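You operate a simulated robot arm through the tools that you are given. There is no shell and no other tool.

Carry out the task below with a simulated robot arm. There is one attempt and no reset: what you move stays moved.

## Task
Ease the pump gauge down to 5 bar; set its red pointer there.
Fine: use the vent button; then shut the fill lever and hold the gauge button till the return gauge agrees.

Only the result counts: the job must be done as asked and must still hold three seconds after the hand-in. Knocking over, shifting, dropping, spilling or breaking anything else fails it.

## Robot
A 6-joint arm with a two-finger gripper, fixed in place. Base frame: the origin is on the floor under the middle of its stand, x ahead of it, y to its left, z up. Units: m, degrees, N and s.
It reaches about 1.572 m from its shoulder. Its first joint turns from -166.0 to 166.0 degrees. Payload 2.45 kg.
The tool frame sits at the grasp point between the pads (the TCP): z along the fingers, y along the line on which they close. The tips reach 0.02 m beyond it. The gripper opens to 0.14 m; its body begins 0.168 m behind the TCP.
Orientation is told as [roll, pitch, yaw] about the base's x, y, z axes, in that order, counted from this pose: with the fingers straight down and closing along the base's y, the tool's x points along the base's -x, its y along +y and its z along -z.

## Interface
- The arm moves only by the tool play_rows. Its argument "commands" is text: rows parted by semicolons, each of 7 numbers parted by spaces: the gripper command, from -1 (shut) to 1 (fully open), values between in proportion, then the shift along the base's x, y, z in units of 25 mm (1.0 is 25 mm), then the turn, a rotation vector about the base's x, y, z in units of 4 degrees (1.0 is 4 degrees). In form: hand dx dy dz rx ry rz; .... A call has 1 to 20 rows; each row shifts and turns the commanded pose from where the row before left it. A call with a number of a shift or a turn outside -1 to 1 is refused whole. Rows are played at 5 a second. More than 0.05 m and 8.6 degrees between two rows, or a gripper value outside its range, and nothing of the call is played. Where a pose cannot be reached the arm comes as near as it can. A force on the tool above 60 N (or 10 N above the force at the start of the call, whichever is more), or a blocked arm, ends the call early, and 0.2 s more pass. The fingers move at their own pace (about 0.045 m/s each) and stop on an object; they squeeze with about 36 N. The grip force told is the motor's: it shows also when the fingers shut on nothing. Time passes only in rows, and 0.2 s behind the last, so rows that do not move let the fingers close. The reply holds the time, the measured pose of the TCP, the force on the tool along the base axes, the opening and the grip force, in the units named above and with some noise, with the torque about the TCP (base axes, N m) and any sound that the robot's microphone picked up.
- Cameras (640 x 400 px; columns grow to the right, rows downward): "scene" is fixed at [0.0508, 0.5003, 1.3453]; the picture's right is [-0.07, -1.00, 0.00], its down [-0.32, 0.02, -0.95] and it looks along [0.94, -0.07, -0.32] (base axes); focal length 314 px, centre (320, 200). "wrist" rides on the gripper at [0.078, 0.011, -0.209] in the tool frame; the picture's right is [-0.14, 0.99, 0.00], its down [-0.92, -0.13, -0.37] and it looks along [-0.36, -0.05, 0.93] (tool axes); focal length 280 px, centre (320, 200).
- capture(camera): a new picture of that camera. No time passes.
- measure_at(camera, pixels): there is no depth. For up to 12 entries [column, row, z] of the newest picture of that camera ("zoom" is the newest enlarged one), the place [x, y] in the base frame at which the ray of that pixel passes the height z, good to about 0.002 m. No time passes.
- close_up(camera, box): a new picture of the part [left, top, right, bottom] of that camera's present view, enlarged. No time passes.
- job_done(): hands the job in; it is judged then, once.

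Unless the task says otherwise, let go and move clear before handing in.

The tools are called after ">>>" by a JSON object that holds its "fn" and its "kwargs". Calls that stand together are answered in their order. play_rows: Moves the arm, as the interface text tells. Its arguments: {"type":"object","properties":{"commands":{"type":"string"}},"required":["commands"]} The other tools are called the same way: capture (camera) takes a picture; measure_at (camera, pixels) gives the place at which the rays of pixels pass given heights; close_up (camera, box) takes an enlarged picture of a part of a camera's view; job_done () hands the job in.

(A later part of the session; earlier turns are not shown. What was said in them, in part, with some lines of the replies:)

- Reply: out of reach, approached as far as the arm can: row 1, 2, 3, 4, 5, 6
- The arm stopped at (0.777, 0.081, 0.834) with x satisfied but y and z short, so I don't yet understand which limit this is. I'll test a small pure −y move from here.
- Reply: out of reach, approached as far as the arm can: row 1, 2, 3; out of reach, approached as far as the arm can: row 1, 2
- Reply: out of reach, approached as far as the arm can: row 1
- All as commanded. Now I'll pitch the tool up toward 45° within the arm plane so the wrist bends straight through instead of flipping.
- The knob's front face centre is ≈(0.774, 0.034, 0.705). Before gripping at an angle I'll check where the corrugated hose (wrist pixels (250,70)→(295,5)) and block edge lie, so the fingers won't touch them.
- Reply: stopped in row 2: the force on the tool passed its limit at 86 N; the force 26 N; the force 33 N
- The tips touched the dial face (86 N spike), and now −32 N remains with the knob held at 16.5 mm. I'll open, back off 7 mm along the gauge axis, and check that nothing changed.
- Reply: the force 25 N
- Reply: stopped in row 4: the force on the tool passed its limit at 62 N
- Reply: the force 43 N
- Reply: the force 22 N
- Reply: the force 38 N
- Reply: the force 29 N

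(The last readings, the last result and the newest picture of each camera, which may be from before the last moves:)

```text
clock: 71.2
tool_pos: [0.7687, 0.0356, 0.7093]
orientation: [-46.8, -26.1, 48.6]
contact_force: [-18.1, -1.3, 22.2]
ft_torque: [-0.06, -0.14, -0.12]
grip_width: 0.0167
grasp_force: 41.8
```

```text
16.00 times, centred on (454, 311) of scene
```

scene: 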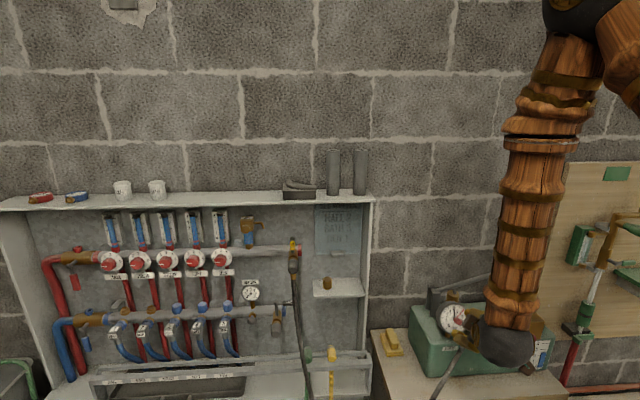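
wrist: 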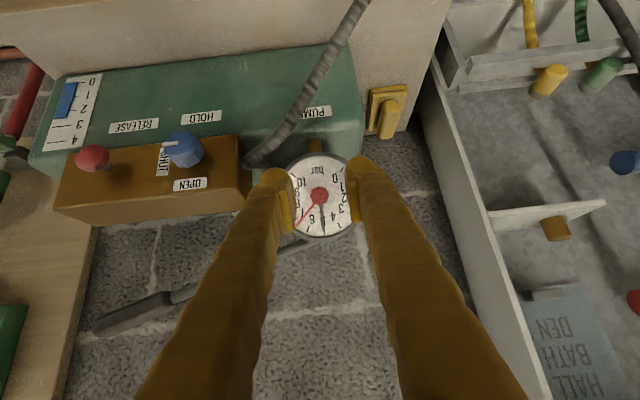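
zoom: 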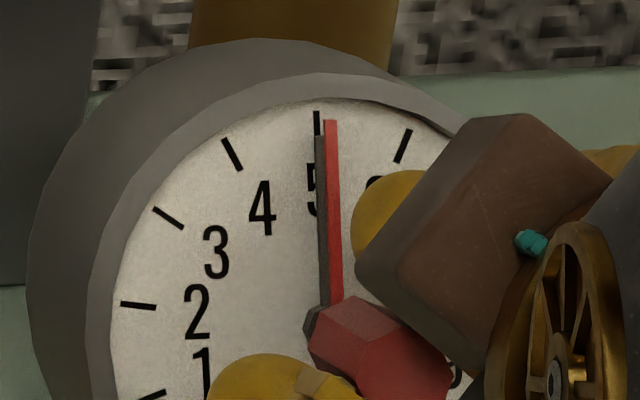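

The red pointer now reads about 5.02, parallel to the needle. I'll release and back straight off along the gauge axis.

>>> {"fn": "play_rows", "kwargs": {"commands": "-0.5 0 0 0 0 0 0; -0.5 0 0 0 0 0 0; -0.4 0 0 0 0 0 0; -0.4 -0.3 0 0.12 0 0 0; -0.4 -0.4 0 0.16 0 0 0; -0.4 -0.4 0 0.16 0 0 0; -0.4 -0.4 0 0.16 0 0 0; -0.4 -0.2 0 0.12 0 0 0"}}

>>> {"fn": "close_up", "kwargs": {"camera": "scene", "box": [444, 304, 464, 318]}}

>>> {"fn": "close_up", "kwargs": {"camera": "wrist", "box": [260, 120, 380, 240]}}

```text
clock: 73.0
tool_pos: [0.7269, 0.0356, 0.7269]
orientation: [-46.8, -26.1, 48.7]
contact_force: [0.2, 2.0, -0.2]
ft_torque: [-0.03, -0.02, -0.02]
grip_width: 0.0419
grasp_force: 0.0
```

```text
16.00 times, centred on (454, 311) of scene
```

zoom: 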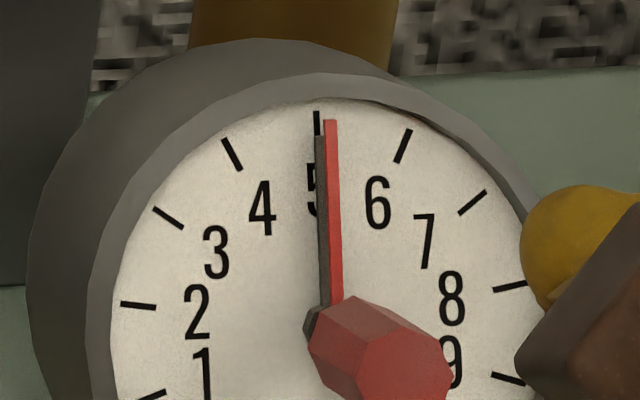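

```text
3.33 times, centred on (320, 180) of wrist
```

zoom: 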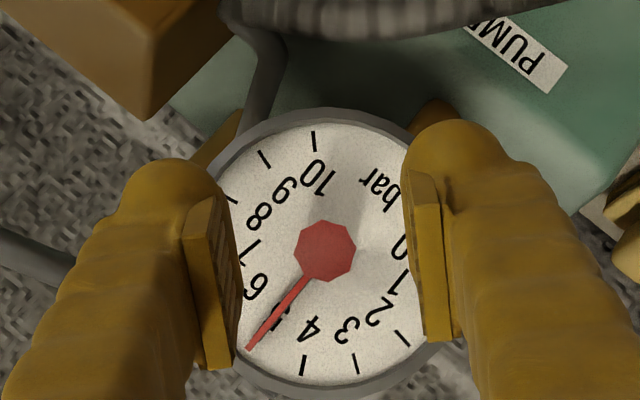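

After release the pointer stays at 5 directly over the needle. I'll roll the gripper back to neutral in place, then rise clear of the pump.

>>> {"fn": "play_rows", "kwargs": {"commands": "-0.4 0 0 0 0.898 0 -0.363; -0.4 0 0 0 0.898 0 -0.363; -0.4 0 0 0 0.898 0 -0.363; -0.4 0 0 0 0.898 0 -0.363; -0.4 0 0 0 0.898 0 -0.363; -0.4 0 0 0 0.898 0 -0.363; -0.4 0 0 0 0.898 0 -0.363; -0.4 0 0 0 0.898 0 -0.363; -0.4 0 0 0 0.898 0 -0.363; -0.4 0 0 0 0.898 0 -0.363; -0.4 0 0 0 0.898 0 -0.363; -0.4 0 0 0 0.898 0 -0.363"}}

>>> {"fn": "play_rows", "kwargs": {"commands": "-1 0 0 0.6 0 0 0; -1 0 0 0.9 0 0 0; -1 0 0.2 0.9 0 0 0; -1 0 0.4 0.9 0 0 0; -1 0 0.6 0.9 0 0 0; -1 0 0.8 0.9 0 0 0; -1 0 0.9 0.9 0 0 0; -1 0 0.9 0.9 0 0 0; -1 0 0.9 0.5 0 -0.2 0; -1 0 0.9 0.2 0 -0.4 0; -1 0 0.9 0 0 -0.4 0; -1 0 0.9 0 0 -0.4 0; -1 0 0.9 0 0 -0.4 0; -1 0 0.9 0 0 -0.4 0; -1 0 0.9 0 0 -0.4 0; -1 0 0.9 0 0 -0.4 0; -1 0 0.9 0 0 -0.4 0; -1 0 0.9 0 0 -0.3 0"}}

>>> {"fn": "capture", "kwargs": {"camera": "wrist"}}

>>> {"fn": "capture", "kwargs": {"camera": "scene"}}

```text
clock: 75.6
tool_pos: [0.7268, 0.035, 0.7255]
orientation: [1.7, -45.3, 0.6]
contact_force: [-0.3, -0.3, 0.0]
ft_torque: [-0.01, 0.0, 0.01]
grip_width: 0.0419
grasp_force: 0.0
```

```text
clock: 79.4
tool_pos: [0.7274, 0.3562, 0.9157]
orientation: [1.0, -60.1, 0.8]
contact_force: [-0.1, -0.3, 0.6]
ft_torque: [0.02, 0.02, 0.0]
grip_width: 0.0
grasp_force: 29.4
```

```text
taken
```

wrist: 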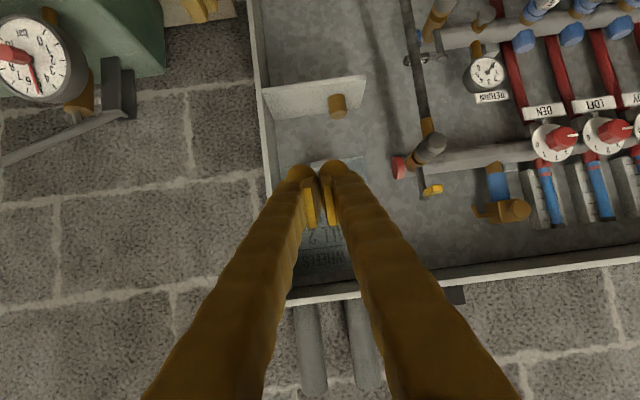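

```text
taken
```

scene: 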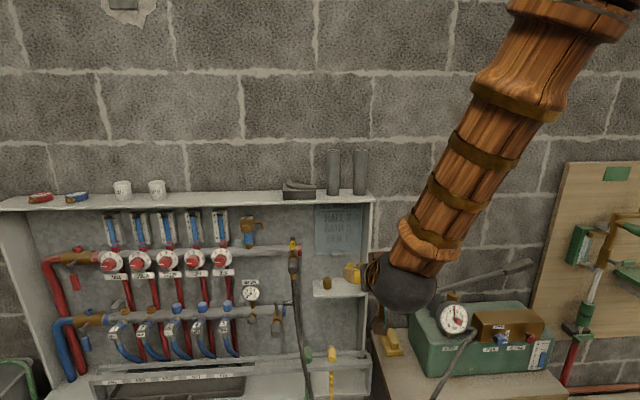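

The view is clear: the FILL lever (yellow tag) is at wrist (430,190) and DRAIN at (430,55). I'll zoom in on both to understand the handle geometry and check the return gauge.

>>> {"fn": "close_up", "kwargs": {"camera": "wrist", "box": [380, 110, 480, 220]}}

>>> {"fn": "close_up", "kwargs": {"camera": "wrist", "box": [390, 0, 520, 110]}}

>>> {"fn": "close_up", "kwargs": {"camera": "scene", "box": [275, 225, 315, 275]}}

>>> {"fn": "measure_at", "kwargs": {"camera": "wrist", "pixels": [[423, 198, 0.88], [423, 198, 0.9], [423, 198, 0.92], [433, 190, 0.88], [433, 190, 0.9], [433, 190, 0.92]]}}

>>> {"fn": "measure_at", "kwargs": {"camera": "scene", "pixels": [[292.5, 238, 0.88], [292.5, 238, 0.9], [292.5, 238, 0.92], [292.8, 246, 0.86], [292.8, 246, 0.88], [292.8, 246, 0.9]]}}

```text
3.64 times, centred on (430, 165) of wrist
```

zoom: 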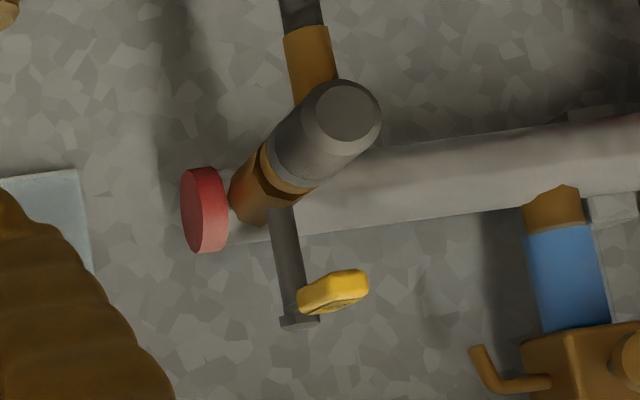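

```text
3.64 times, centred on (455, 55) of wrist
```

zoom: 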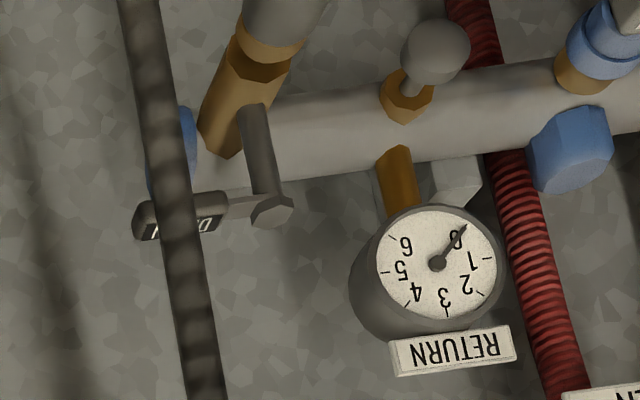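

```text
8.00 times, centred on (295, 250) of scene
```

zoom: 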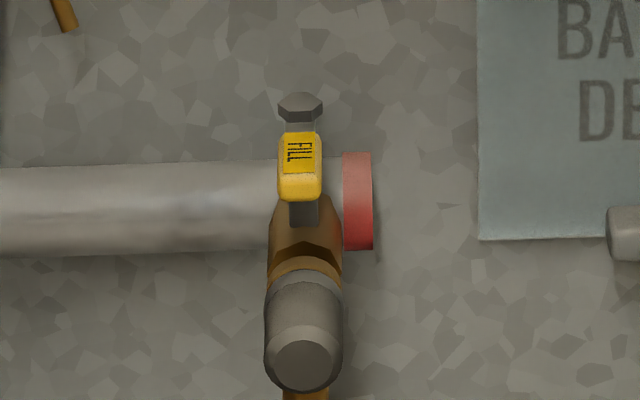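

```text
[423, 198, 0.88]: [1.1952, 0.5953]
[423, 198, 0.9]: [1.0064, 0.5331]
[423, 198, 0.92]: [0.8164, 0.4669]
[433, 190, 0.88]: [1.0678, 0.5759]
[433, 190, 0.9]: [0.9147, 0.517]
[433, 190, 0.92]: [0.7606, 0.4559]
```

```text
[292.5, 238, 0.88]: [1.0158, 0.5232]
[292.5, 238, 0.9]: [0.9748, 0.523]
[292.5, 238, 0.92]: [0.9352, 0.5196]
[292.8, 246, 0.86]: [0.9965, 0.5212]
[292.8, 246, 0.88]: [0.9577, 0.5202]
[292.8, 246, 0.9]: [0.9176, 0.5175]
```

The geometry is clear: FILL's hex pivot is at about (0.967, 0.521, 0.904) with the yellow handle pointing straight out to (0.918, 0.517, 0.90), in line with its valve, so it's open. DRAIN is crosswise, so it's shut. Shutting FILL should mean swinging the handle 90° to the right like DRAIN; I'll check the valve body's cap height for clearance first.

>>> {"fn": "measure_at", "kwargs": {"camera": "wrist", "pixels": [[437.4, 140.8, 0.8], [437.4, 140.8, 0.83], [437.4, 140.8, 0.86], [401, 167, 0.86], [401, 167, 0.88], [401, 167, 0.9]]}}

>>> {"fn": "measure_at", "kwargs": {"camera": "scene", "pixels": [[292.9, 270, 0.8], [292.9, 270, 0.83], [292.9, 270, 0.86], [299.8, 250, 0.84], [299.8, 250, 0.86], [299.8, 250, 0.88]]}}

```text
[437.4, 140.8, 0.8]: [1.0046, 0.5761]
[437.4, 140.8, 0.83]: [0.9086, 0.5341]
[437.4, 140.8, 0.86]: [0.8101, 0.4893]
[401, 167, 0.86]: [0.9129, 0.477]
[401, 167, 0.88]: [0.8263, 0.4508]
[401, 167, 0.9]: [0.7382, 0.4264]
```

```text
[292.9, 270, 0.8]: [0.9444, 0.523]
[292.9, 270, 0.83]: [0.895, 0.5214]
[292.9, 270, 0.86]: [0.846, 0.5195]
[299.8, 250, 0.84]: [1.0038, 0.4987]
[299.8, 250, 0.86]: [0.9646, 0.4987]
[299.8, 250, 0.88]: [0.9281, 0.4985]
```

The hose cap tops out near z≈0.86, so fingers at z≈0.90 clear it. I'll go to a start point left of the handle, level the tool and look.

>>> {"fn": "play_rows", "kwargs": {"commands": "-1 0.2 0.84 -0.06 0 -0.75 0; -1 0.2 0.84 -0.06 0 -0.75 0; -1 0.2 0.84 -0.06 0 -0.75 0; -1 0.2 0.84 -0.06 0 -0.75 0; -1 0.2 0.84 -0.06 0 -0.75 0; -1 0.2 0.84 -0.06 0 -0.75 0; -1 0.2 0.84 -0.06 0 -0.75 0; -1 0.2 0.84 -0.06 0 -0.75 0; -1 0.2 0.84 -0.06 -0.2 -0.75 -0.2; -1 0.2 0.84 -0.06 0 -0.75 0; -1 0.5 0 0 0 0 0; -1 0.5 0 0 0 0 0"}}

>>> {"fn": "capture", "kwargs": {"camera": "wrist"}}

>>> {"fn": "capture", "kwargs": {"camera": "scene"}}

```text
clock: 82.0
tool_pos: [0.802, 0.5676, 0.901]
orientation: [-95.4, -88.8, 96.5]
contact_force: [-0.2, -0.9, 0.5]
ft_torque: [0.01, 0.02, -0.04]
grip_width: 0.0
grasp_force: 29.5
```

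```text
taken
```

wrist: 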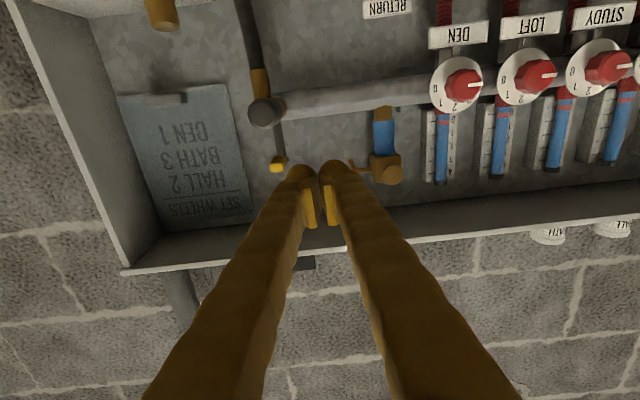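

```text
taken
```

scene: 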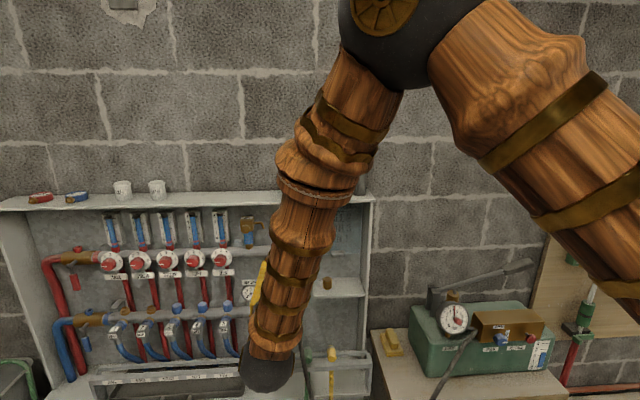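

The handle's yellow end is at wrist (277,164), just right (−y) of the fingertips, at the right height. I'll advance so the tips sit alongside the handle.

>>> {"fn": "play_rows", "kwargs": {"commands": "-1 0.8 0 0 0 0 0; -1 0.8 0 0 0 0 0; -1 0.8 0 0 0 0 0; -1 0.8 0 0 0 0 0; -1 0.8 0 0 0 0 0; -1 0.6 0 0.06 0 0 0"}}

>>> {"fn": "capture", "kwargs": {"camera": "wrist"}}

>>> {"fn": "close_up", "kwargs": {"camera": "wrist", "box": [230, 80, 410, 220]}}

```text
clock: 83.4
tool_pos: [0.9163, 0.5656, 0.9025]
orientation: [-95.0, -88.9, 96.2]
contact_force: [0.8, 0.3, -0.2]
ft_torque: [-0.01, 0.01, 0.01]
grip_width: 0.0001
grasp_force: 29.3
```

```text
taken
```

wrist: 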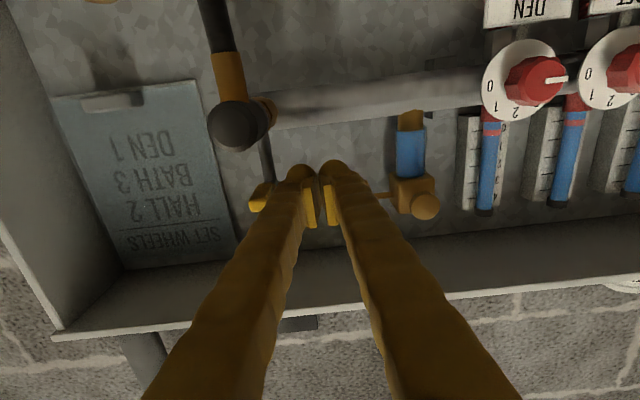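

```text
2.86 times, centred on (320, 150) of wrist
```

zoom: 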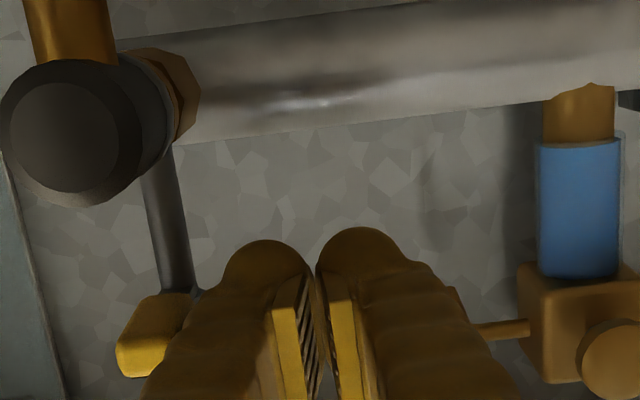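

The fingers are beside the handle (yellow end at zoom (150,345)). I'll push toward −y in 5 mm steps and watch the forces.

>>> {"fn": "play_rows", "kwargs": {"commands": "-1 0 -0.2 0 0 0 0; -1 0 -0.2 0 0 0 0; -1 0 -0.2 0 0 0 0; -1 0 -0.2 0 0 0 0"}}

>>> {"fn": "close_up", "kwargs": {"camera": "wrist", "box": [230, 80, 410, 220]}}

```text
clock: 84.4
tool_pos: [0.9155, 0.545, 0.9028]
orientation: [-95.6, -88.8, 96.6]
contact_force: [-1.0, 2.0, -0.9]
ft_torque: [-0.03, 0.02, -0.01]
grip_width: 0.0001
grasp_force: 29.2
```

```text
2.86 times, centred on (320, 150) of wrist
```

zoom: 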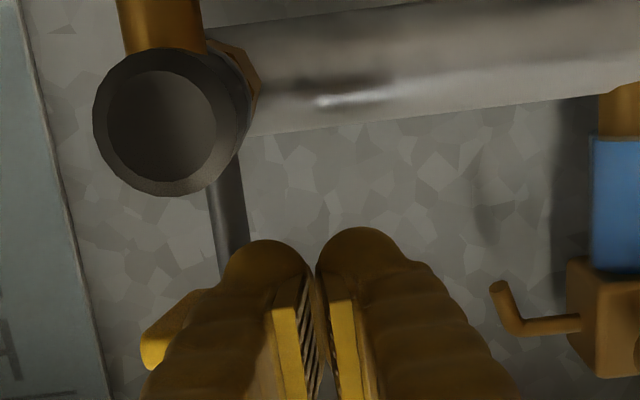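

Contact was made at only ~2 N and the yellow end is moving. I'll keep sweeping −y.

>>> {"fn": "play_rows", "kwargs": {"commands": "-1 0 -0.2 0 0 0 0; -1 0 -0.2 0 0 0 0; -1 0.04 -0.2 0 0 0 0; -1 0.08 -0.2 0 0 0 0; -1 0.1 -0.2 0 0 0 0"}}

>>> {"fn": "close_up", "kwargs": {"camera": "wrist", "box": [200, 80, 380, 220]}}

>>> {"fn": "close_up", "kwargs": {"camera": "scene", "box": [260, 215, 340, 275]}}

```text
clock: 85.6
tool_pos: [0.9222, 0.521, 0.9018]
orientation: [-94.7, -88.9, 95.7]
contact_force: [0.0, 1.2, 0.4]
ft_torque: [0.0, -0.02, 0.04]
grip_width: 0.0
grasp_force: 29.5
```

```text
2.86 times, centred on (290, 150) of wrist
```

zoom: 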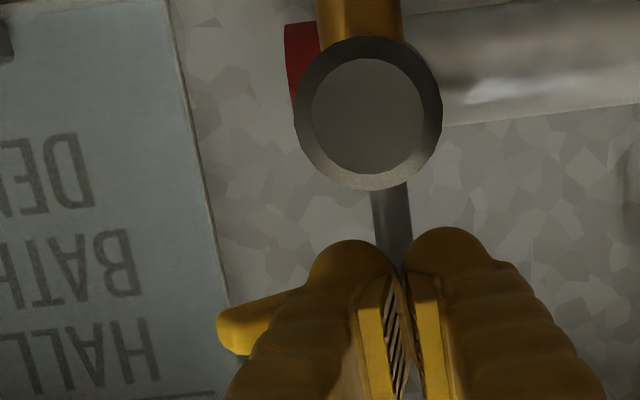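

```text
6.67 times, centred on (300, 245) of scene
```

zoom: 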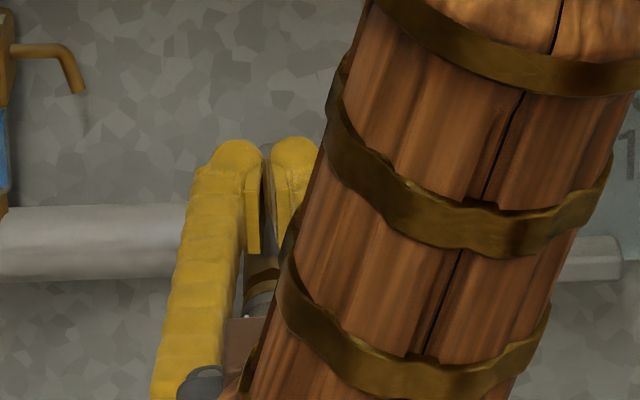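

The handle end has swung out to the right (zoom (225,330)) with almost no force. I'll continue the arc, −y with increasing +x.

>>> {"fn": "play_rows", "kwargs": {"commands": "-1 0.12 -0.2 0 0 0 0; -1 0.15 -0.2 0 0 0 0; -1 0.15 -0.2 0 0 0 0; -1 0.18 -0.2 0 0 0 0; -1 0.18 -0.15 0 0 0 0"}}

>>> {"fn": "close_up", "kwargs": {"camera": "wrist", "box": [200, 80, 380, 220]}}

>>> {"fn": "close_up", "kwargs": {"camera": "scene", "box": [433, 303, 473, 333]}}

```text
clock: 86.7
tool_pos: [0.9335, 0.5058, 0.9016]
orientation: [-94.3, -88.6, 95.8]
contact_force: [-23.8, -3.5, 7.4]
ft_torque: [-0.14, -0.1, -0.3]
grip_width: 0.0001
grasp_force: 29.6
stopped in row 5: the force on the tool passed its limit at 75 N (the readings are from after the stop); the commanded pose is now the measured one
```

```text
2.86 times, centred on (290, 150) of wrist
```

zoom: 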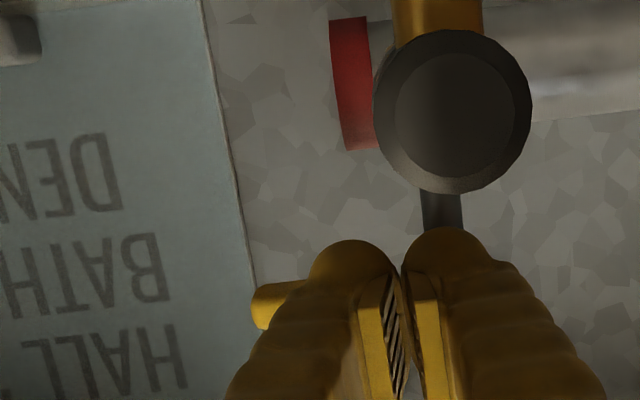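

```text
13.33 times, centred on (453, 318) of scene
```

zoom: 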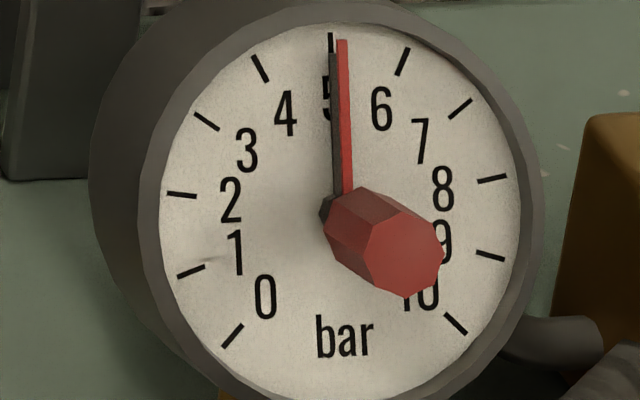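

The push hit solid resistance (75 N, then released), and the gauge is unchanged with needle and pointer both at 5. I'll back out and look at where the handle ended up.

>>> {"fn": "play_rows", "kwargs": {"commands": "-1 -0.3 0 0 0 0 0; -1 -0.8 0 0 0 0 0; -1 -0.9 0 0 0 0 0; -1 -0.9 0 0 0 0 0; -1 -0.9 0.3 0 0 0 0; -1 -0.9 0.6 0 0 0 0; -1 -0.5 0.6 0 0 0 0"}}

>>> {"fn": "capture", "kwargs": {"camera": "wrist"}}

>>> {"fn": "capture", "kwargs": {"camera": "scene"}}

```text
clock: 88.3
tool_pos: [0.8034, 0.541, 0.9015]
orientation: [-94.0, -88.7, 95.5]
contact_force: [-1.3, 0.6, -0.2]
ft_torque: [-0.01, -0.01, -0.03]
grip_width: 0.0
grasp_force: 29.3
```

```text
taken
```

wrist: 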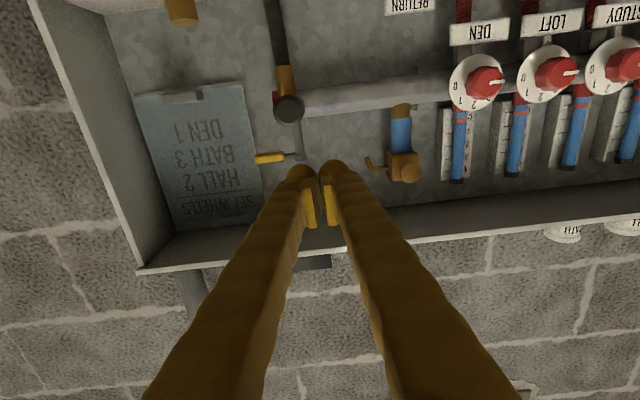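

```text
taken
```

scene: 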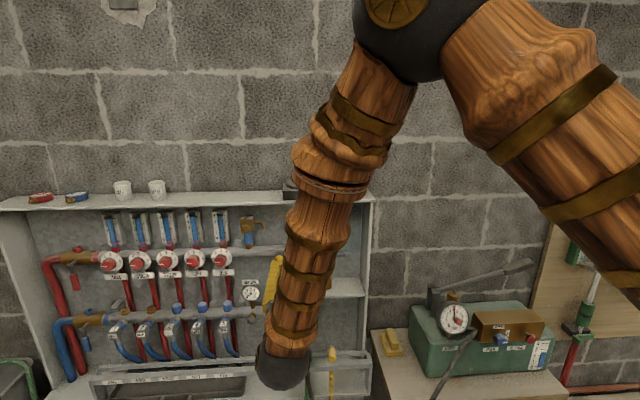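

The handle now lies sideways, pointing right at wrist (268,158). I'll zoom in to judge whether it's fully at 90°.

>>> {"fn": "close_up", "kwargs": {"camera": "wrist", "box": [235, 80, 335, 180]}}

>>> {"fn": "measure_at", "kwargs": {"camera": "wrist", "pixels": [[256, 159, 0.895], [256, 159, 0.9], [256, 159, 0.905], [298, 157, 0.895], [298, 157, 0.9], [298, 157, 0.905]]}}

```text
4.00 times, centred on (285, 130) of wrist
```

zoom: 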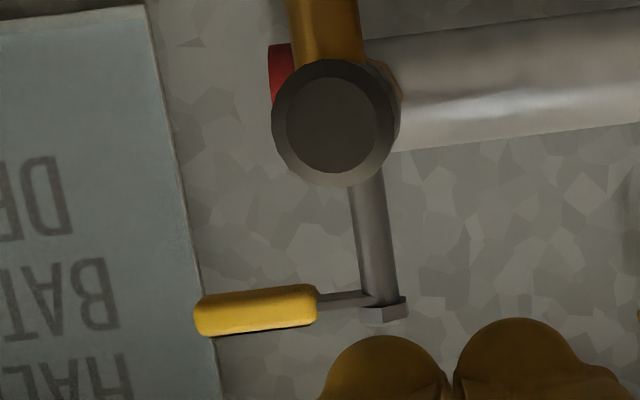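

```text
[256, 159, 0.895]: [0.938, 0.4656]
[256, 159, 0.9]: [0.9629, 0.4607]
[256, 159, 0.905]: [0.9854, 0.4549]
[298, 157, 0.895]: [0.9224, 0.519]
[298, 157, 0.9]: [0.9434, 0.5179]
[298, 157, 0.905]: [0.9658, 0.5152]
```

The handle lies parallel to the pipe, with its yellow slope matching the pipe's, so it's at about 90°. To confirm it's against its stop, I'll gently press just the handle's outer end in +x with one lobe.

>>> {"fn": "play_rows", "kwargs": {"commands": "-1 0 -0.8 0 0 0 0; -1 0.2 -0.8 0 0 0 0; -1 0.4 -0.8 0 0 0 0; -1 0.8 -0.78 0 0 0 0; -1 0.9 0 0 0 0 0; -1 0.9 0 0 0 0 0; -1 0.9 0 0 0 0 0; -1 0.7 0 0 0 0 0"}}

>>> {"fn": "close_up", "kwargs": {"camera": "wrist", "box": [250, 100, 410, 220]}}

```text
clock: 90.1
tool_pos: [0.9246, 0.4648, 0.9028]
orientation: [-93.2, -88.7, 94.7]
contact_force: [-0.6, 0.0, 0.0]
ft_torque: [0.0, -0.01, 0.0]
grip_width: 0.0001
grasp_force: 30.2
```

```text
3.33 times, centred on (330, 160) of wrist
```

zoom: 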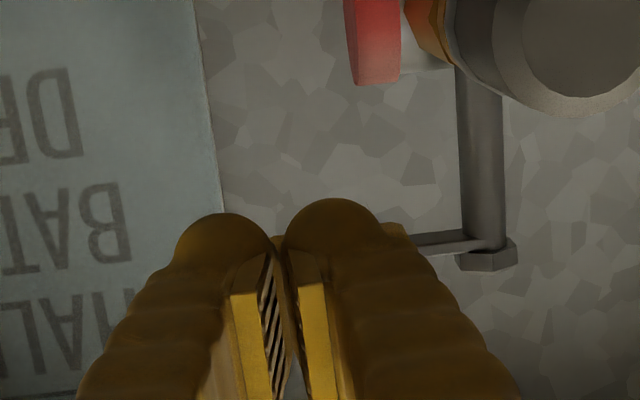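

The lobe is just in front of the handle's end. Creeping forward 2 mm per row.

>>> {"fn": "play_rows", "kwargs": {"commands": "-1 0.08 0 0 0 0 0; -1 0.08 0 0 0 0 0; -1 0.08 0 0 0 0 0; -1 0.08 0 0 0 0 0"}}

>>> {"fn": "play_rows", "kwargs": {"commands": "-1 0.08 0 0 0 0 0; -1 0.08 0 0 0 0 0"}}

>>> {"fn": "play_rows", "kwargs": {"commands": "-1 0.08 0 0 0 0 0; -1 0.06 0 0 0 0 0"}}

```text
clock: 91.1
tool_pos: [0.9313, 0.4631, 0.9015]
orientation: [-93.0, -88.6, 94.5]
contact_force: [-0.7, -0.3, -0.2]
ft_torque: [0.0, 0.01, 0.01]
grip_width: 0.0001
grasp_force: 29.8
```

```text
clock: 91.8
tool_pos: [0.9342, 0.4632, 0.9025]
orientation: [-92.3, -88.6, 93.8]
contact_force: [-33.1, -6.8, 7.8]
ft_torque: [0.03, -0.09, 0.19]
grip_width: 0.0
grasp_force: 29.7
stopped in row 2: the force on the tool passed its limit at 62 N (the readings are from after the stop); the commanded pose is now the measured one
```

```text
clock: 92.2
tool_pos: [0.9334, 0.464, 0.9012]
orientation: [-92.6, -88.6, 94.3]
contact_force: [-34.9, -5.9, 8.7]
ft_torque: [0.0, -0.07, 0.2]
grip_width: 0.0
grasp_force: 29.7
stopped in row 1: the force on the tool passed its limit at 66 N (the readings are from after the stop); the commanded pose is now the measured one
```

The handle end is solid against its stop at TCP x≈0.934, so FILL is fully shut. I'll back out and move to a stand-off in front of the return gauge's button at about (0.92, 0.658, 0.63).

>>> {"fn": "play_rows", "kwargs": {"commands": "-1 -0.4 0 0 0 0 0; -1 -0.9 0 0 0 0 0; -1 -0.9 0 0 0 0 0; -1 -0.9 0.3 0 0 0 0; -1 -0.9 0.6 0 0 0 0; -1 -0.9 0.9 0 0 0 0; -1 -0.9 0.9 -0.3 0 0 0; -1 0 0.9 -0.6 0 0 0; -1 0 0.9 -0.9 0 0 0; -1 0 0.9 -0.9 0 0 0; -1 0 0.9 -0.9 0 0 0; -1 0 0.7 -0.9 0 0 0; -1 0 0.7 -0.9 0 0 0; -1 0 0 -0.9 0 0 0; -1 0 0 -0.9 0 0 0; -1 0 0 -0.9 0 0 0; -1 0 0 -0.9 0 0 0; -1 0 0 -0.6 0 0 0"}}

>>> {"fn": "capture", "kwargs": {"camera": "wrist"}}

>>> {"fn": "capture", "kwargs": {"camera": "scene"}}

```text
clock: 96.0
tool_pos: [0.7899, 0.6549, 0.6605]
orientation: [-93.1, -88.7, 94.7]
contact_force: [0.3, -0.1, -0.1]
ft_torque: [-0.01, 0.0, 0.01]
grip_width: 0.0
grasp_force: 29.3
```

```text
taken
```

wrist: 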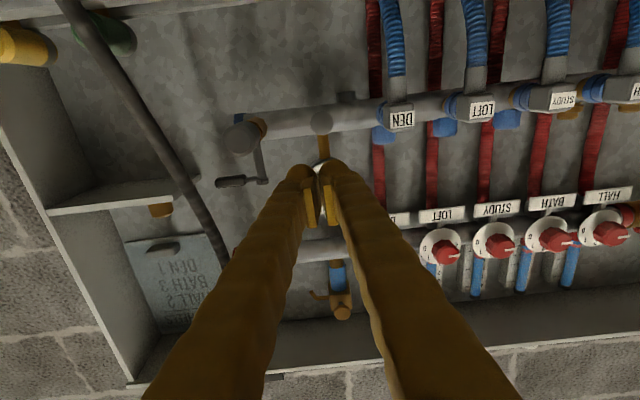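

```text
taken
```

scene: 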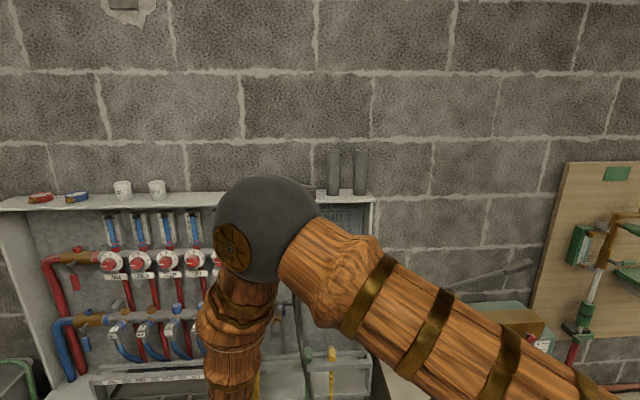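

The arm hides both gauges from the scene camera here, and in the wrist view the fingertips cover the return gauge. Rolling the tool 90° about its own axis will put the camera to the left and leave the gauge visible beside the fingers, so I'll roll now.

>>> {"fn": "play_rows", "kwargs": {"commands": "-1 0 0 0 1 0 0; -1 0 0 0 1 0 0; -1 0 0 0 1 0 0; -1 0 0 0 1 0 0; -1 0 0 0 1 0 0; -1 0 0 0 1 0 0; -1 0 0 0 1 0 0; -1 0 0 0 1 0 0; -1 0 0 0 1 0 0; -1 0 0 0 1 0 0; -1 0 0 0 1 0 0; -1 0 0 0 1 0 0; -1 0 0 0 1 0 0; -1 0 0 0 1 0 0; -1 0 0 0 1 0 0; -1 0 0 0 1 0 0; -1 0 0 0 1 0 0; -1 0 0 0 1 0 0; -1 0 0 0 1 0 0; -1 0 0 0 1 0 0"}}

>>> {"fn": "capture", "kwargs": {"camera": "wrist"}}

>>> {"fn": "capture", "kwargs": {"camera": "scene"}}

```text
clock: 100.2
tool_pos: [0.7909, 0.6551, 0.6601]
orientation: [91.5, -11.3, -90.1]
contact_force: [0.1, -0.1, -0.6]
ft_torque: [0.0, 0.01, -0.01]
grip_width: 0.0002
grasp_force: 29.2
```

```text
taken
```

wrist: 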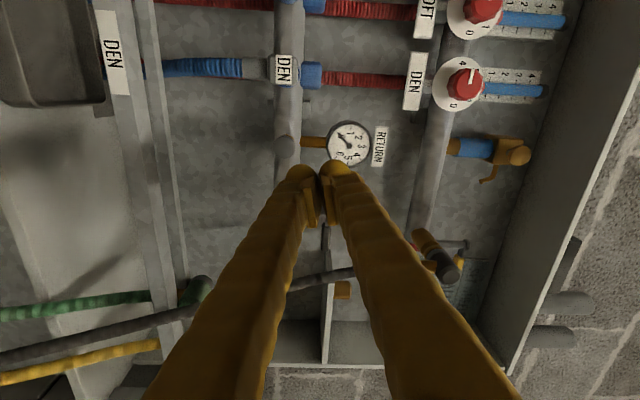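

```text
taken
```

scene: 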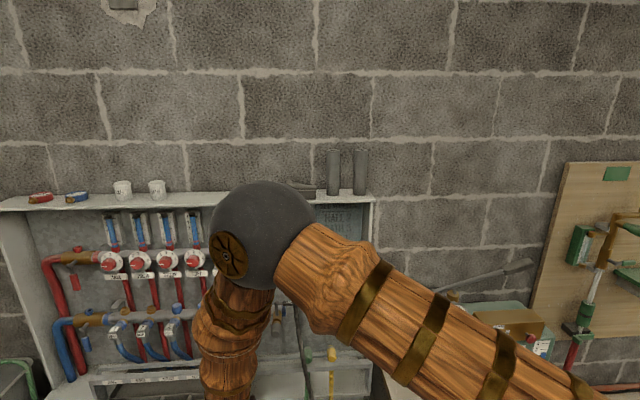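

The roll worked: the return gauge is at wrist (348,143) and its grey push button at (287,148), both clear of the fingertips. I'll zoom in.

>>> {"fn": "close_up", "kwargs": {"camera": "wrist", "box": [260, 100, 400, 190]}}

>>> {"fn": "measure_at", "kwargs": {"camera": "wrist", "pixels": [[287, 148, 0.6], [287, 148, 0.615], [287, 148, 0.63], [348, 143, 0.68], [348, 143, 0.7], [348, 143, 0.72]]}}

```text
4.44 times, centred on (330, 145) of wrist
```

zoom: 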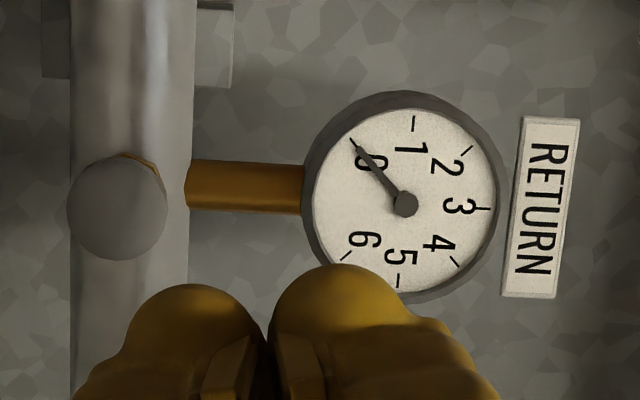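

```text
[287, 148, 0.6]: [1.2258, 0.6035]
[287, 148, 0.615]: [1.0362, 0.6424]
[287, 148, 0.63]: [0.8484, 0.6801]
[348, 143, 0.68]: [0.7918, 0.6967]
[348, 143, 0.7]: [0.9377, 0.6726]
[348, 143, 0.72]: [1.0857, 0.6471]
```

The return gauge reads 0 on a 0–6 scale and the button centre is at about (0.932, 0.663, 0.621). I'll line up the upper fingertip lobe with the button and approach.

>>> {"fn": "play_rows", "kwargs": {"commands": "-1 0.3 0.05 -0.43 0 0 0; -1 0.4 0.05 -0.43 0 0 0; -1 0.5 0.05 -0.43 0 0 0; -1 0.5 0.05 -0.43 0 0 0; -1 0.5 0.04 -0.4 0 0 0; -1 0.4 0 0 0 0 0"}}

>>> {"fn": "capture", "kwargs": {"camera": "wrist"}}

>>> {"fn": "close_up", "kwargs": {"camera": "wrist", "box": [260, 80, 440, 210]}}

```text
clock: 101.6
tool_pos: [0.8558, 0.6617, 0.607]
orientation: [91.5, -11.4, -90.1]
contact_force: [-0.3, 0.2, -1.2]
ft_torque: [0.0, -0.01, -0.02]
grip_width: 0.0
grasp_force: 29.6
```

```text
taken
```

wrist: 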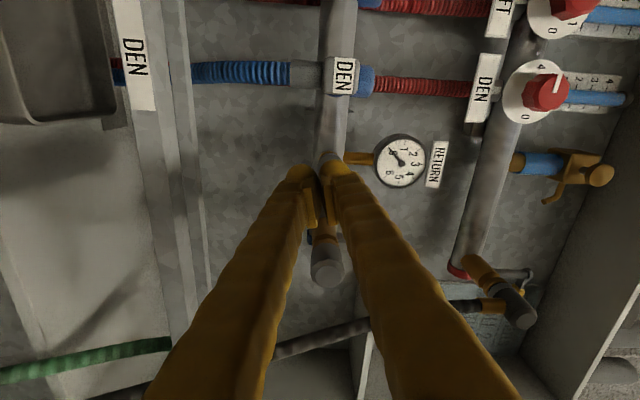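

```text
3.08 times, centred on (350, 145) of wrist
```

zoom: 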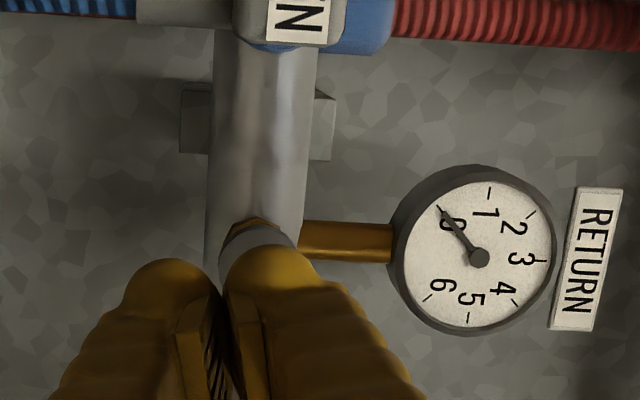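

The return gauge is in full view at (400,160), and the button's grey rim shows just behind the upper lobe. I'll close most of the gap.

>>> {"fn": "play_rows", "kwargs": {"commands": "-1 0.35 0 -0.08 0 0 0; -1 0.35 0 0 0 0 0; -1 0.35 0 0 0 0 0; -1 0.3 0 0 0 0 0"}}

>>> {"fn": "close_up", "kwargs": {"camera": "wrist", "box": [280, 100, 460, 230]}}

```text
clock: 102.6
tool_pos: [0.8897, 0.6618, 0.6062]
orientation: [91.5, -11.3, -90.1]
contact_force: [0.0, 0.6, 0.4]
ft_torque: [-0.02, 0.01, 0.01]
grip_width: 0.0
grasp_force: 30.0
```

```text
3.08 times, centred on (370, 165) of wrist
```

zoom: 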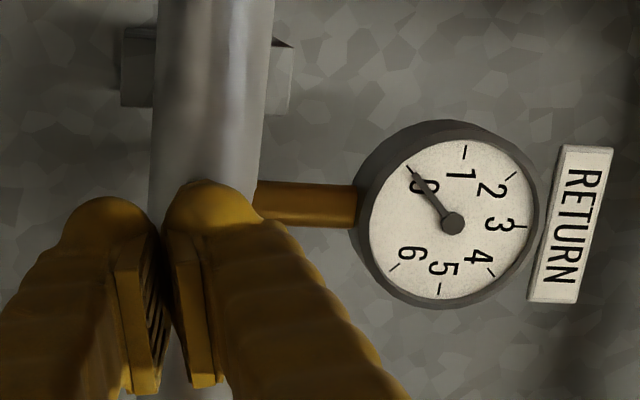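

No contact yet and the gauge needle is at 0, so I'll creep forward in 2 mm steps.

>>> {"fn": "play_rows", "kwargs": {"commands": "-1 0.08 0 0 0 0 0; -1 0.08 0 0 0 0 0; -1 0.08 0 0 0 0 0; -1 0.08 0 0 0 0 0"}}

>>> {"fn": "close_up", "kwargs": {"camera": "wrist", "box": [280, 100, 460, 230]}}

```text
clock: 103.6
tool_pos: [0.8977, 0.6617, 0.6052]
orientation: [91.5, -11.3, -90.0]
contact_force: [0.2, -0.4, -0.1]
ft_torque: [0.01, 0.0, 0.02]
grip_width: 0.0
grasp_force: 29.7
```

```text
3.08 times, centred on (370, 165) of wrist
```

zoom: 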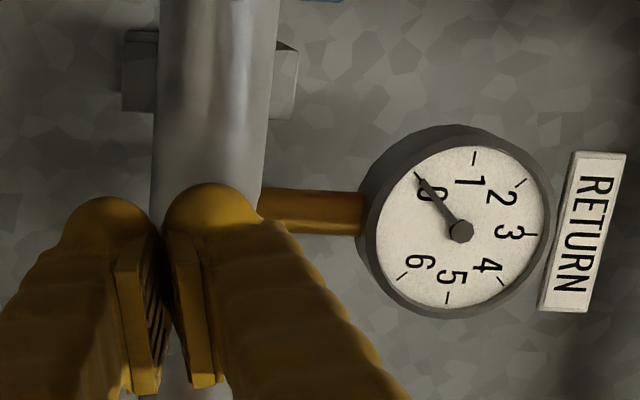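

>>> {"fn": "play_rows", "kwargs": {"commands": "-1 0.08 0 0 0 0 0; -1 0.08 0 0 0 0 0; -1 0.08 0 0 0 0 0"}}

>>> {"fn": "close_up", "kwargs": {"camera": "wrist", "box": [280, 100, 460, 230]}}

```text
clock: 104.4
tool_pos: [0.9027, 0.6607, 0.6044]
orientation: [91.5, -11.4, -90.1]
contact_force: [-0.1, 0.2, 0.2]
ft_torque: [0.0, -0.04, -0.01]
grip_width: 0.0
grasp_force: 29.2
```

```text
3.08 times, centred on (370, 165) of wrist
```

zoom: 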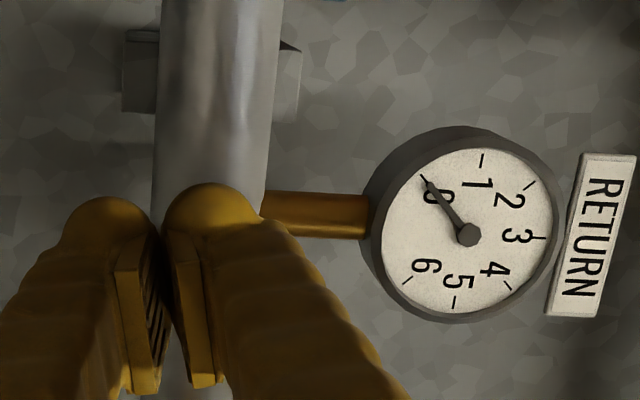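

Still free, with the tip at x≈0.923. Continuing to creep.

>>> {"fn": "play_rows", "kwargs": {"commands": "-1 0.08 0 0 0 0 0; -1 0.08 0 0 0 0 0; -1 0.08 0 0 0 0 0"}}

>>> {"fn": "close_up", "kwargs": {"camera": "wrist", "box": [280, 100, 460, 230]}}

```text
clock: 105.2
tool_pos: [0.9102, 0.6611, 0.6051]
orientation: [91.4, -11.4, -90.1]
contact_force: [-2.8, 0.0, -0.7]
ft_torque: [0.0, 0.0, 0.02]
grip_width: 0.0
grasp_force: 29.2
```

```text
3.08 times, centred on (370, 165) of wrist
```

zoom: 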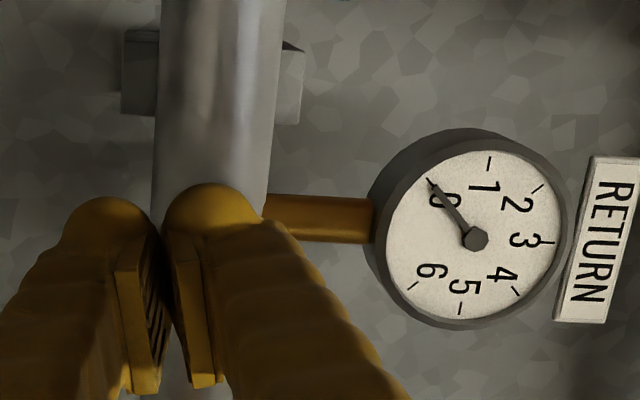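

Contact at −2.8 N. One more step should press the button.

>>> {"fn": "play_rows", "kwargs": {"commands": "-1 0.08 0 0 0 0 0; -1 0 0 0 0 0 0"}}

>>> {"fn": "close_up", "kwargs": {"camera": "wrist", "box": [280, 100, 460, 230]}}

```text
clock: 105.8
tool_pos: [0.9116, 0.6604, 0.6063]
orientation: [91.4, -11.4, -90.0]
contact_force: [-3.1, -1.0, -0.4]
ft_torque: [0.02, 0.01, 0.0]
grip_width: 0.0001
grasp_force: 29.7
heard: click
```

```text
3.08 times, centred on (370, 165) of wrist
```

zoom: 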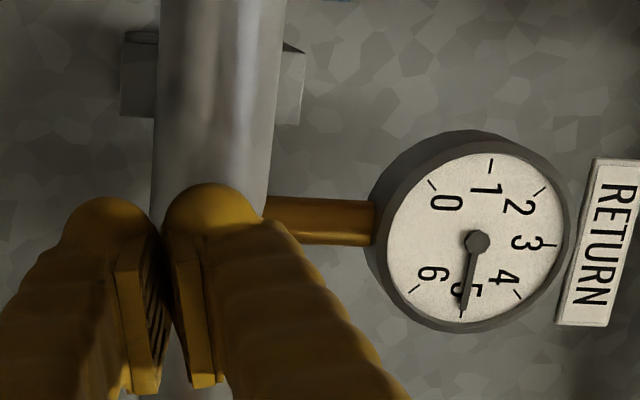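

A click, and the return gauge has swung to about 5 (needle tip at zoom (463,310) by the 5 tick). I'll hold and take a closer reading to see that it settles.

>>> {"fn": "close_up", "kwargs": {"camera": "wrist", "box": [385, 145, 465, 210]}}

>>> {"fn": "play_rows", "kwargs": {"commands": "-1 0 0 0 0 0 0; -1 0 0 0 0 0 0; -1 0 0 0 0 0 0; -1 0 0 0 0 0 0"}}

>>> {"fn": "close_up", "kwargs": {"camera": "wrist", "box": [385, 145, 465, 210]}}

```text
6.15 times, centred on (425, 178) of wrist
```

zoom: 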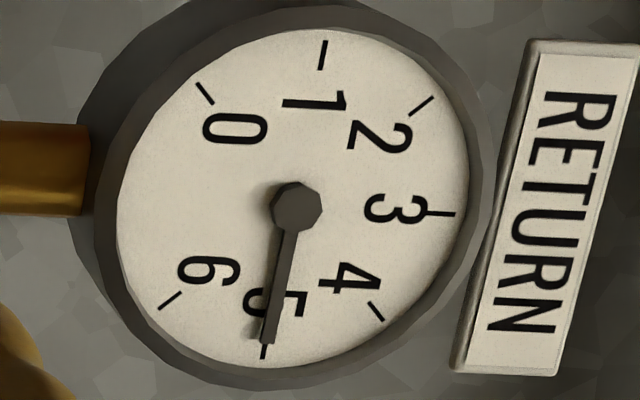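

```text
clock: 106.8
tool_pos: [0.9118, 0.6606, 0.6059]
orientation: [91.5, -11.5, -90.1]
contact_force: [-2.0, -1.3, -0.4]
ft_torque: [0.04, 0.0, 0.0]
grip_width: 0.0
grasp_force: 29.0
```

```text
6.15 times, centred on (425, 178) of wrist
```

zoom: 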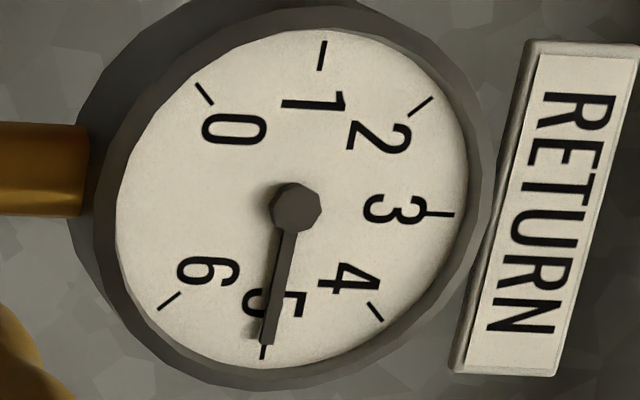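

The return gauge is steady at 5, needle on the 5 tick in both readings 1 s apart. I'll hold another second, then back off and see whether it keeps the reading.

>>> {"fn": "play_rows", "kwargs": {"commands": "-1 0 0 0 0 0 0; -1 0 0 0 0 0 0; -1 0 0 0 0 0 0; -1 0 0 0 0 0 0; -1 0 0 0 0 0 0"}}

>>> {"fn": "close_up", "kwargs": {"camera": "wrist", "box": [385, 145, 465, 210]}}

>>> {"fn": "play_rows", "kwargs": {"commands": "-1 -0.3 0 0 0 0 0; -1 -0.4 0 0 0 0 0; -1 -0.6 0 0 0 0 0; -1 -0.8 0 0 0 0 0; -1 -0.8 0 0 0 0 0; -1 -0.8 0 0 0 0 0; -1 -0.8 0 0 0 0 0"}}

>>> {"fn": "capture", "kwargs": {"camera": "wrist"}}

>>> {"fn": "close_up", "kwargs": {"camera": "wrist", "box": [310, 100, 400, 190]}}

```text
clock: 108.0
tool_pos: [0.9106, 0.6603, 0.6063]
orientation: [91.6, -11.4, -90.1]
contact_force: [-3.4, -0.9, -0.3]
ft_torque: [0.04, -0.06, -0.06]
grip_width: 0.0
grasp_force: 29.9
```

```text
6.15 times, centred on (425, 178) of wrist
```

zoom: 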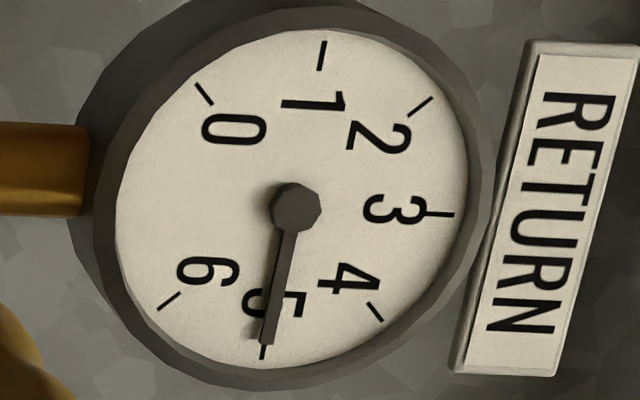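

```text
clock: 109.6
tool_pos: [0.7989, 0.6603, 0.6073]
orientation: [91.5, -11.4, -90.1]
contact_force: [-0.9, 0.0, -0.1]
ft_torque: [0.03, 0.01, -0.02]
grip_width: 0.0001
grasp_force: 29.0
```

```text
taken
```

wrist: 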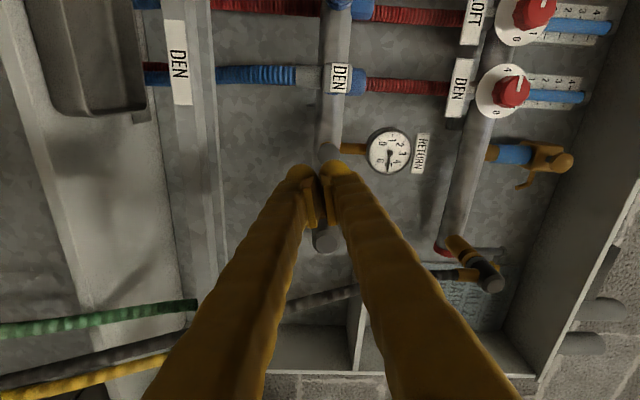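

```text
4.44 times, centred on (355, 145) of wrist
```

zoom: 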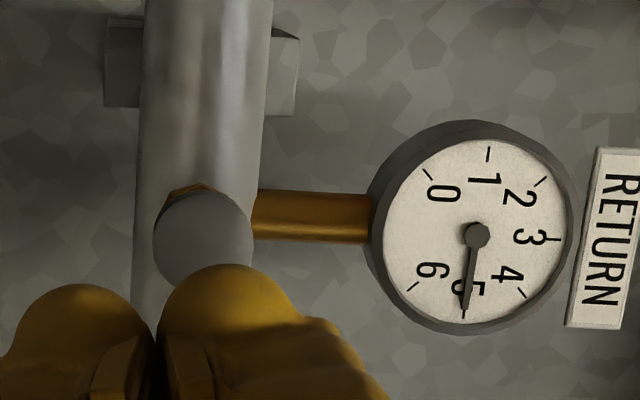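

The return gauge keeps its 5 reading after release, and FILL stays crosswise. I'll pull back and up, clear of everything, then verify the pump gauge.

>>> {"fn": "play_rows", "kwargs": {"commands": "-1 -0.9 0 0 0 0 0; -1 -0.9 0 0 0 0 0; -1 -0.9 0 0.3 0 0 0; -1 -0.6 0 0.6 0 0 0; -1 -0.4 0 0.9 0 0 0; -1 0 0 1 0 0 0; -1 0 0 1 0 0 0; -1 0 0 1 0 0 0; -1 0 0 1 0 0 0; -1 0 0 1 0 0 0; -1 0 0 1 0 0 0; -1 0 0 1 0 0 0; -1 0 0 1 0 0 0; -1 0 0 1 0 0 0; -1 0 0 1 0 0 0; -1 0 0 1 0 0 0; -1 0 0 1 0 0 0; -1 0 0 1 0 0 0"}}

>>> {"fn": "capture", "kwargs": {"camera": "scene"}}

>>> {"fn": "capture", "kwargs": {"camera": "wrist"}}

```text
clock: 113.4
tool_pos: [0.7056, 0.6603, 0.9757]
orientation: [91.6, -11.5, -90.2]
contact_force: [0.4, 0.8, 0.1]
ft_torque: [0.0, -0.01, 0.01]
grip_width: 0.0
grasp_force: 29.5
```

```text
taken
```

scene: 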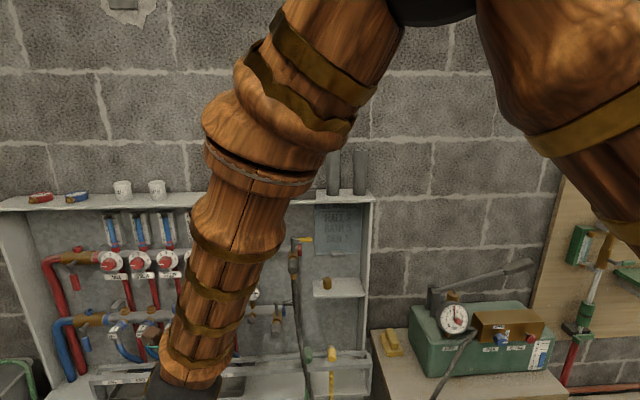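

```text
taken
```

wrist: 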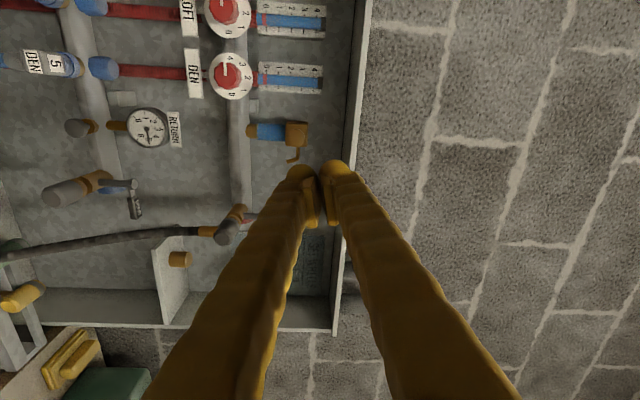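

The arm is clear; the FILL tag shows sideways at scene (304,240). I'll zoom in for a last check of pump gauge, FILL handle and return gauge.

>>> {"fn": "close_up", "kwargs": {"camera": "scene", "box": [444, 304, 464, 318]}}

>>> {"fn": "close_up", "kwargs": {"camera": "scene", "box": [430, 290, 560, 380]}}

>>> {"fn": "close_up", "kwargs": {"camera": "scene", "box": [275, 225, 325, 275]}}

>>> {"fn": "close_up", "kwargs": {"camera": "wrist", "box": [110, 90, 190, 165]}}

```text
16.00 times, centred on (454, 311) of scene
```

zoom: 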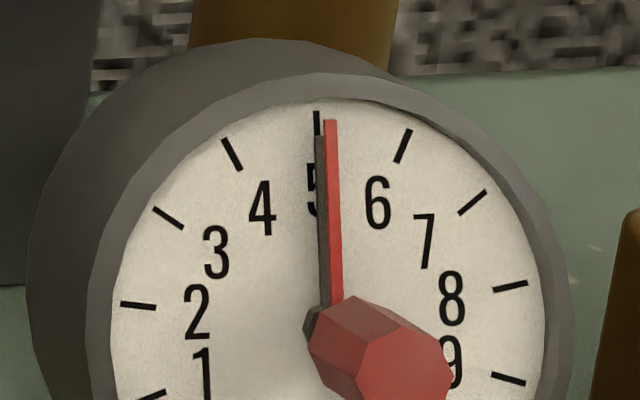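

```text
4.44 times, centred on (495, 335) of scene
```

zoom: 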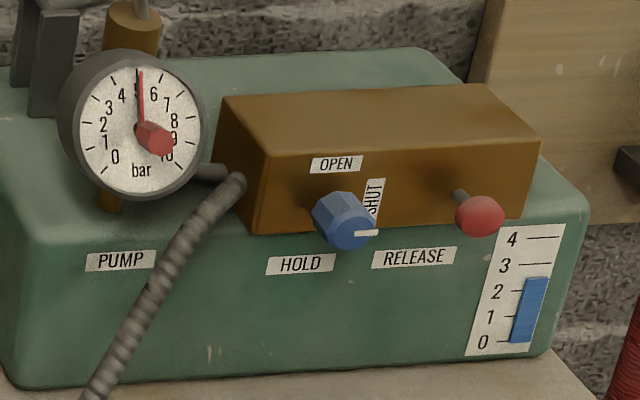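

```text
8.00 times, centred on (300, 250) of scene
```

zoom: 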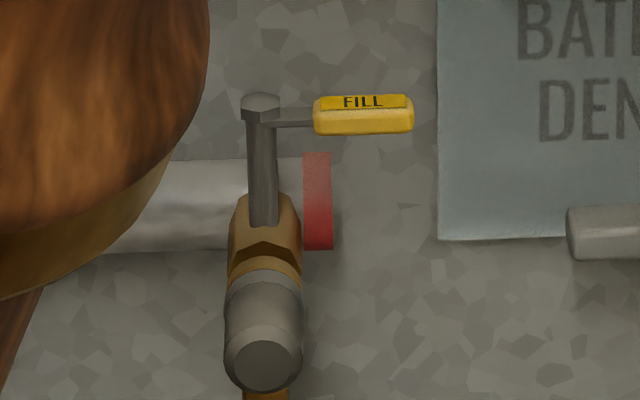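

```text
5.33 times, centred on (150, 128) of wrist
```

zoom: 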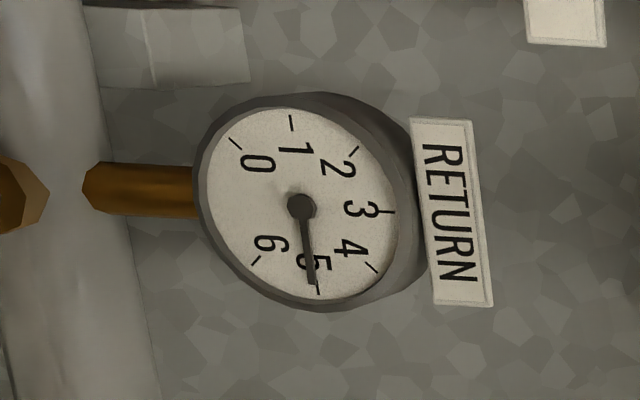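

The final close-ups agree: pump needle and red pointer both at 5, FILL handle crosswise and shut, return gauge holding at 5. HOLD and RELEASE are untouched and the arm is clear, so I'm handing in.

>>> {"fn": "job_done", "kwargs": {}}

```text
The job is handed in.
```

The job is handed in: the pump gauge reads 5 bar and its red pointer is set at 5. The result of the judging was not shown to me.

- **Pump gauge:** I brought it down from about 6 to 5 bar with short presses of the VENT button. The needle still read 5 at the end.
- **Red pointer:** I turned it from about 9 to 5 in two grips, and it lies over the needle at 5.
- **Fill lever:** it is swung 90° crosswise and rests against its stop, the same way the DRAIN lever sits.
- **Return gauge:** I held its button for about 2 seconds. It rose from 0 to 5 and kept that reading after I let go.

While working on the pump gauge, the fingertips bumped the dial face once, with a force spike of 86 N. Pushing the fill lever to its stop also briefly passed the 60 N limit, up to 75 N. I saw no damage or change to either in the later pictures.

HOLD, RELEASE and the other controls look unchanged, and the arm is clear of everything.
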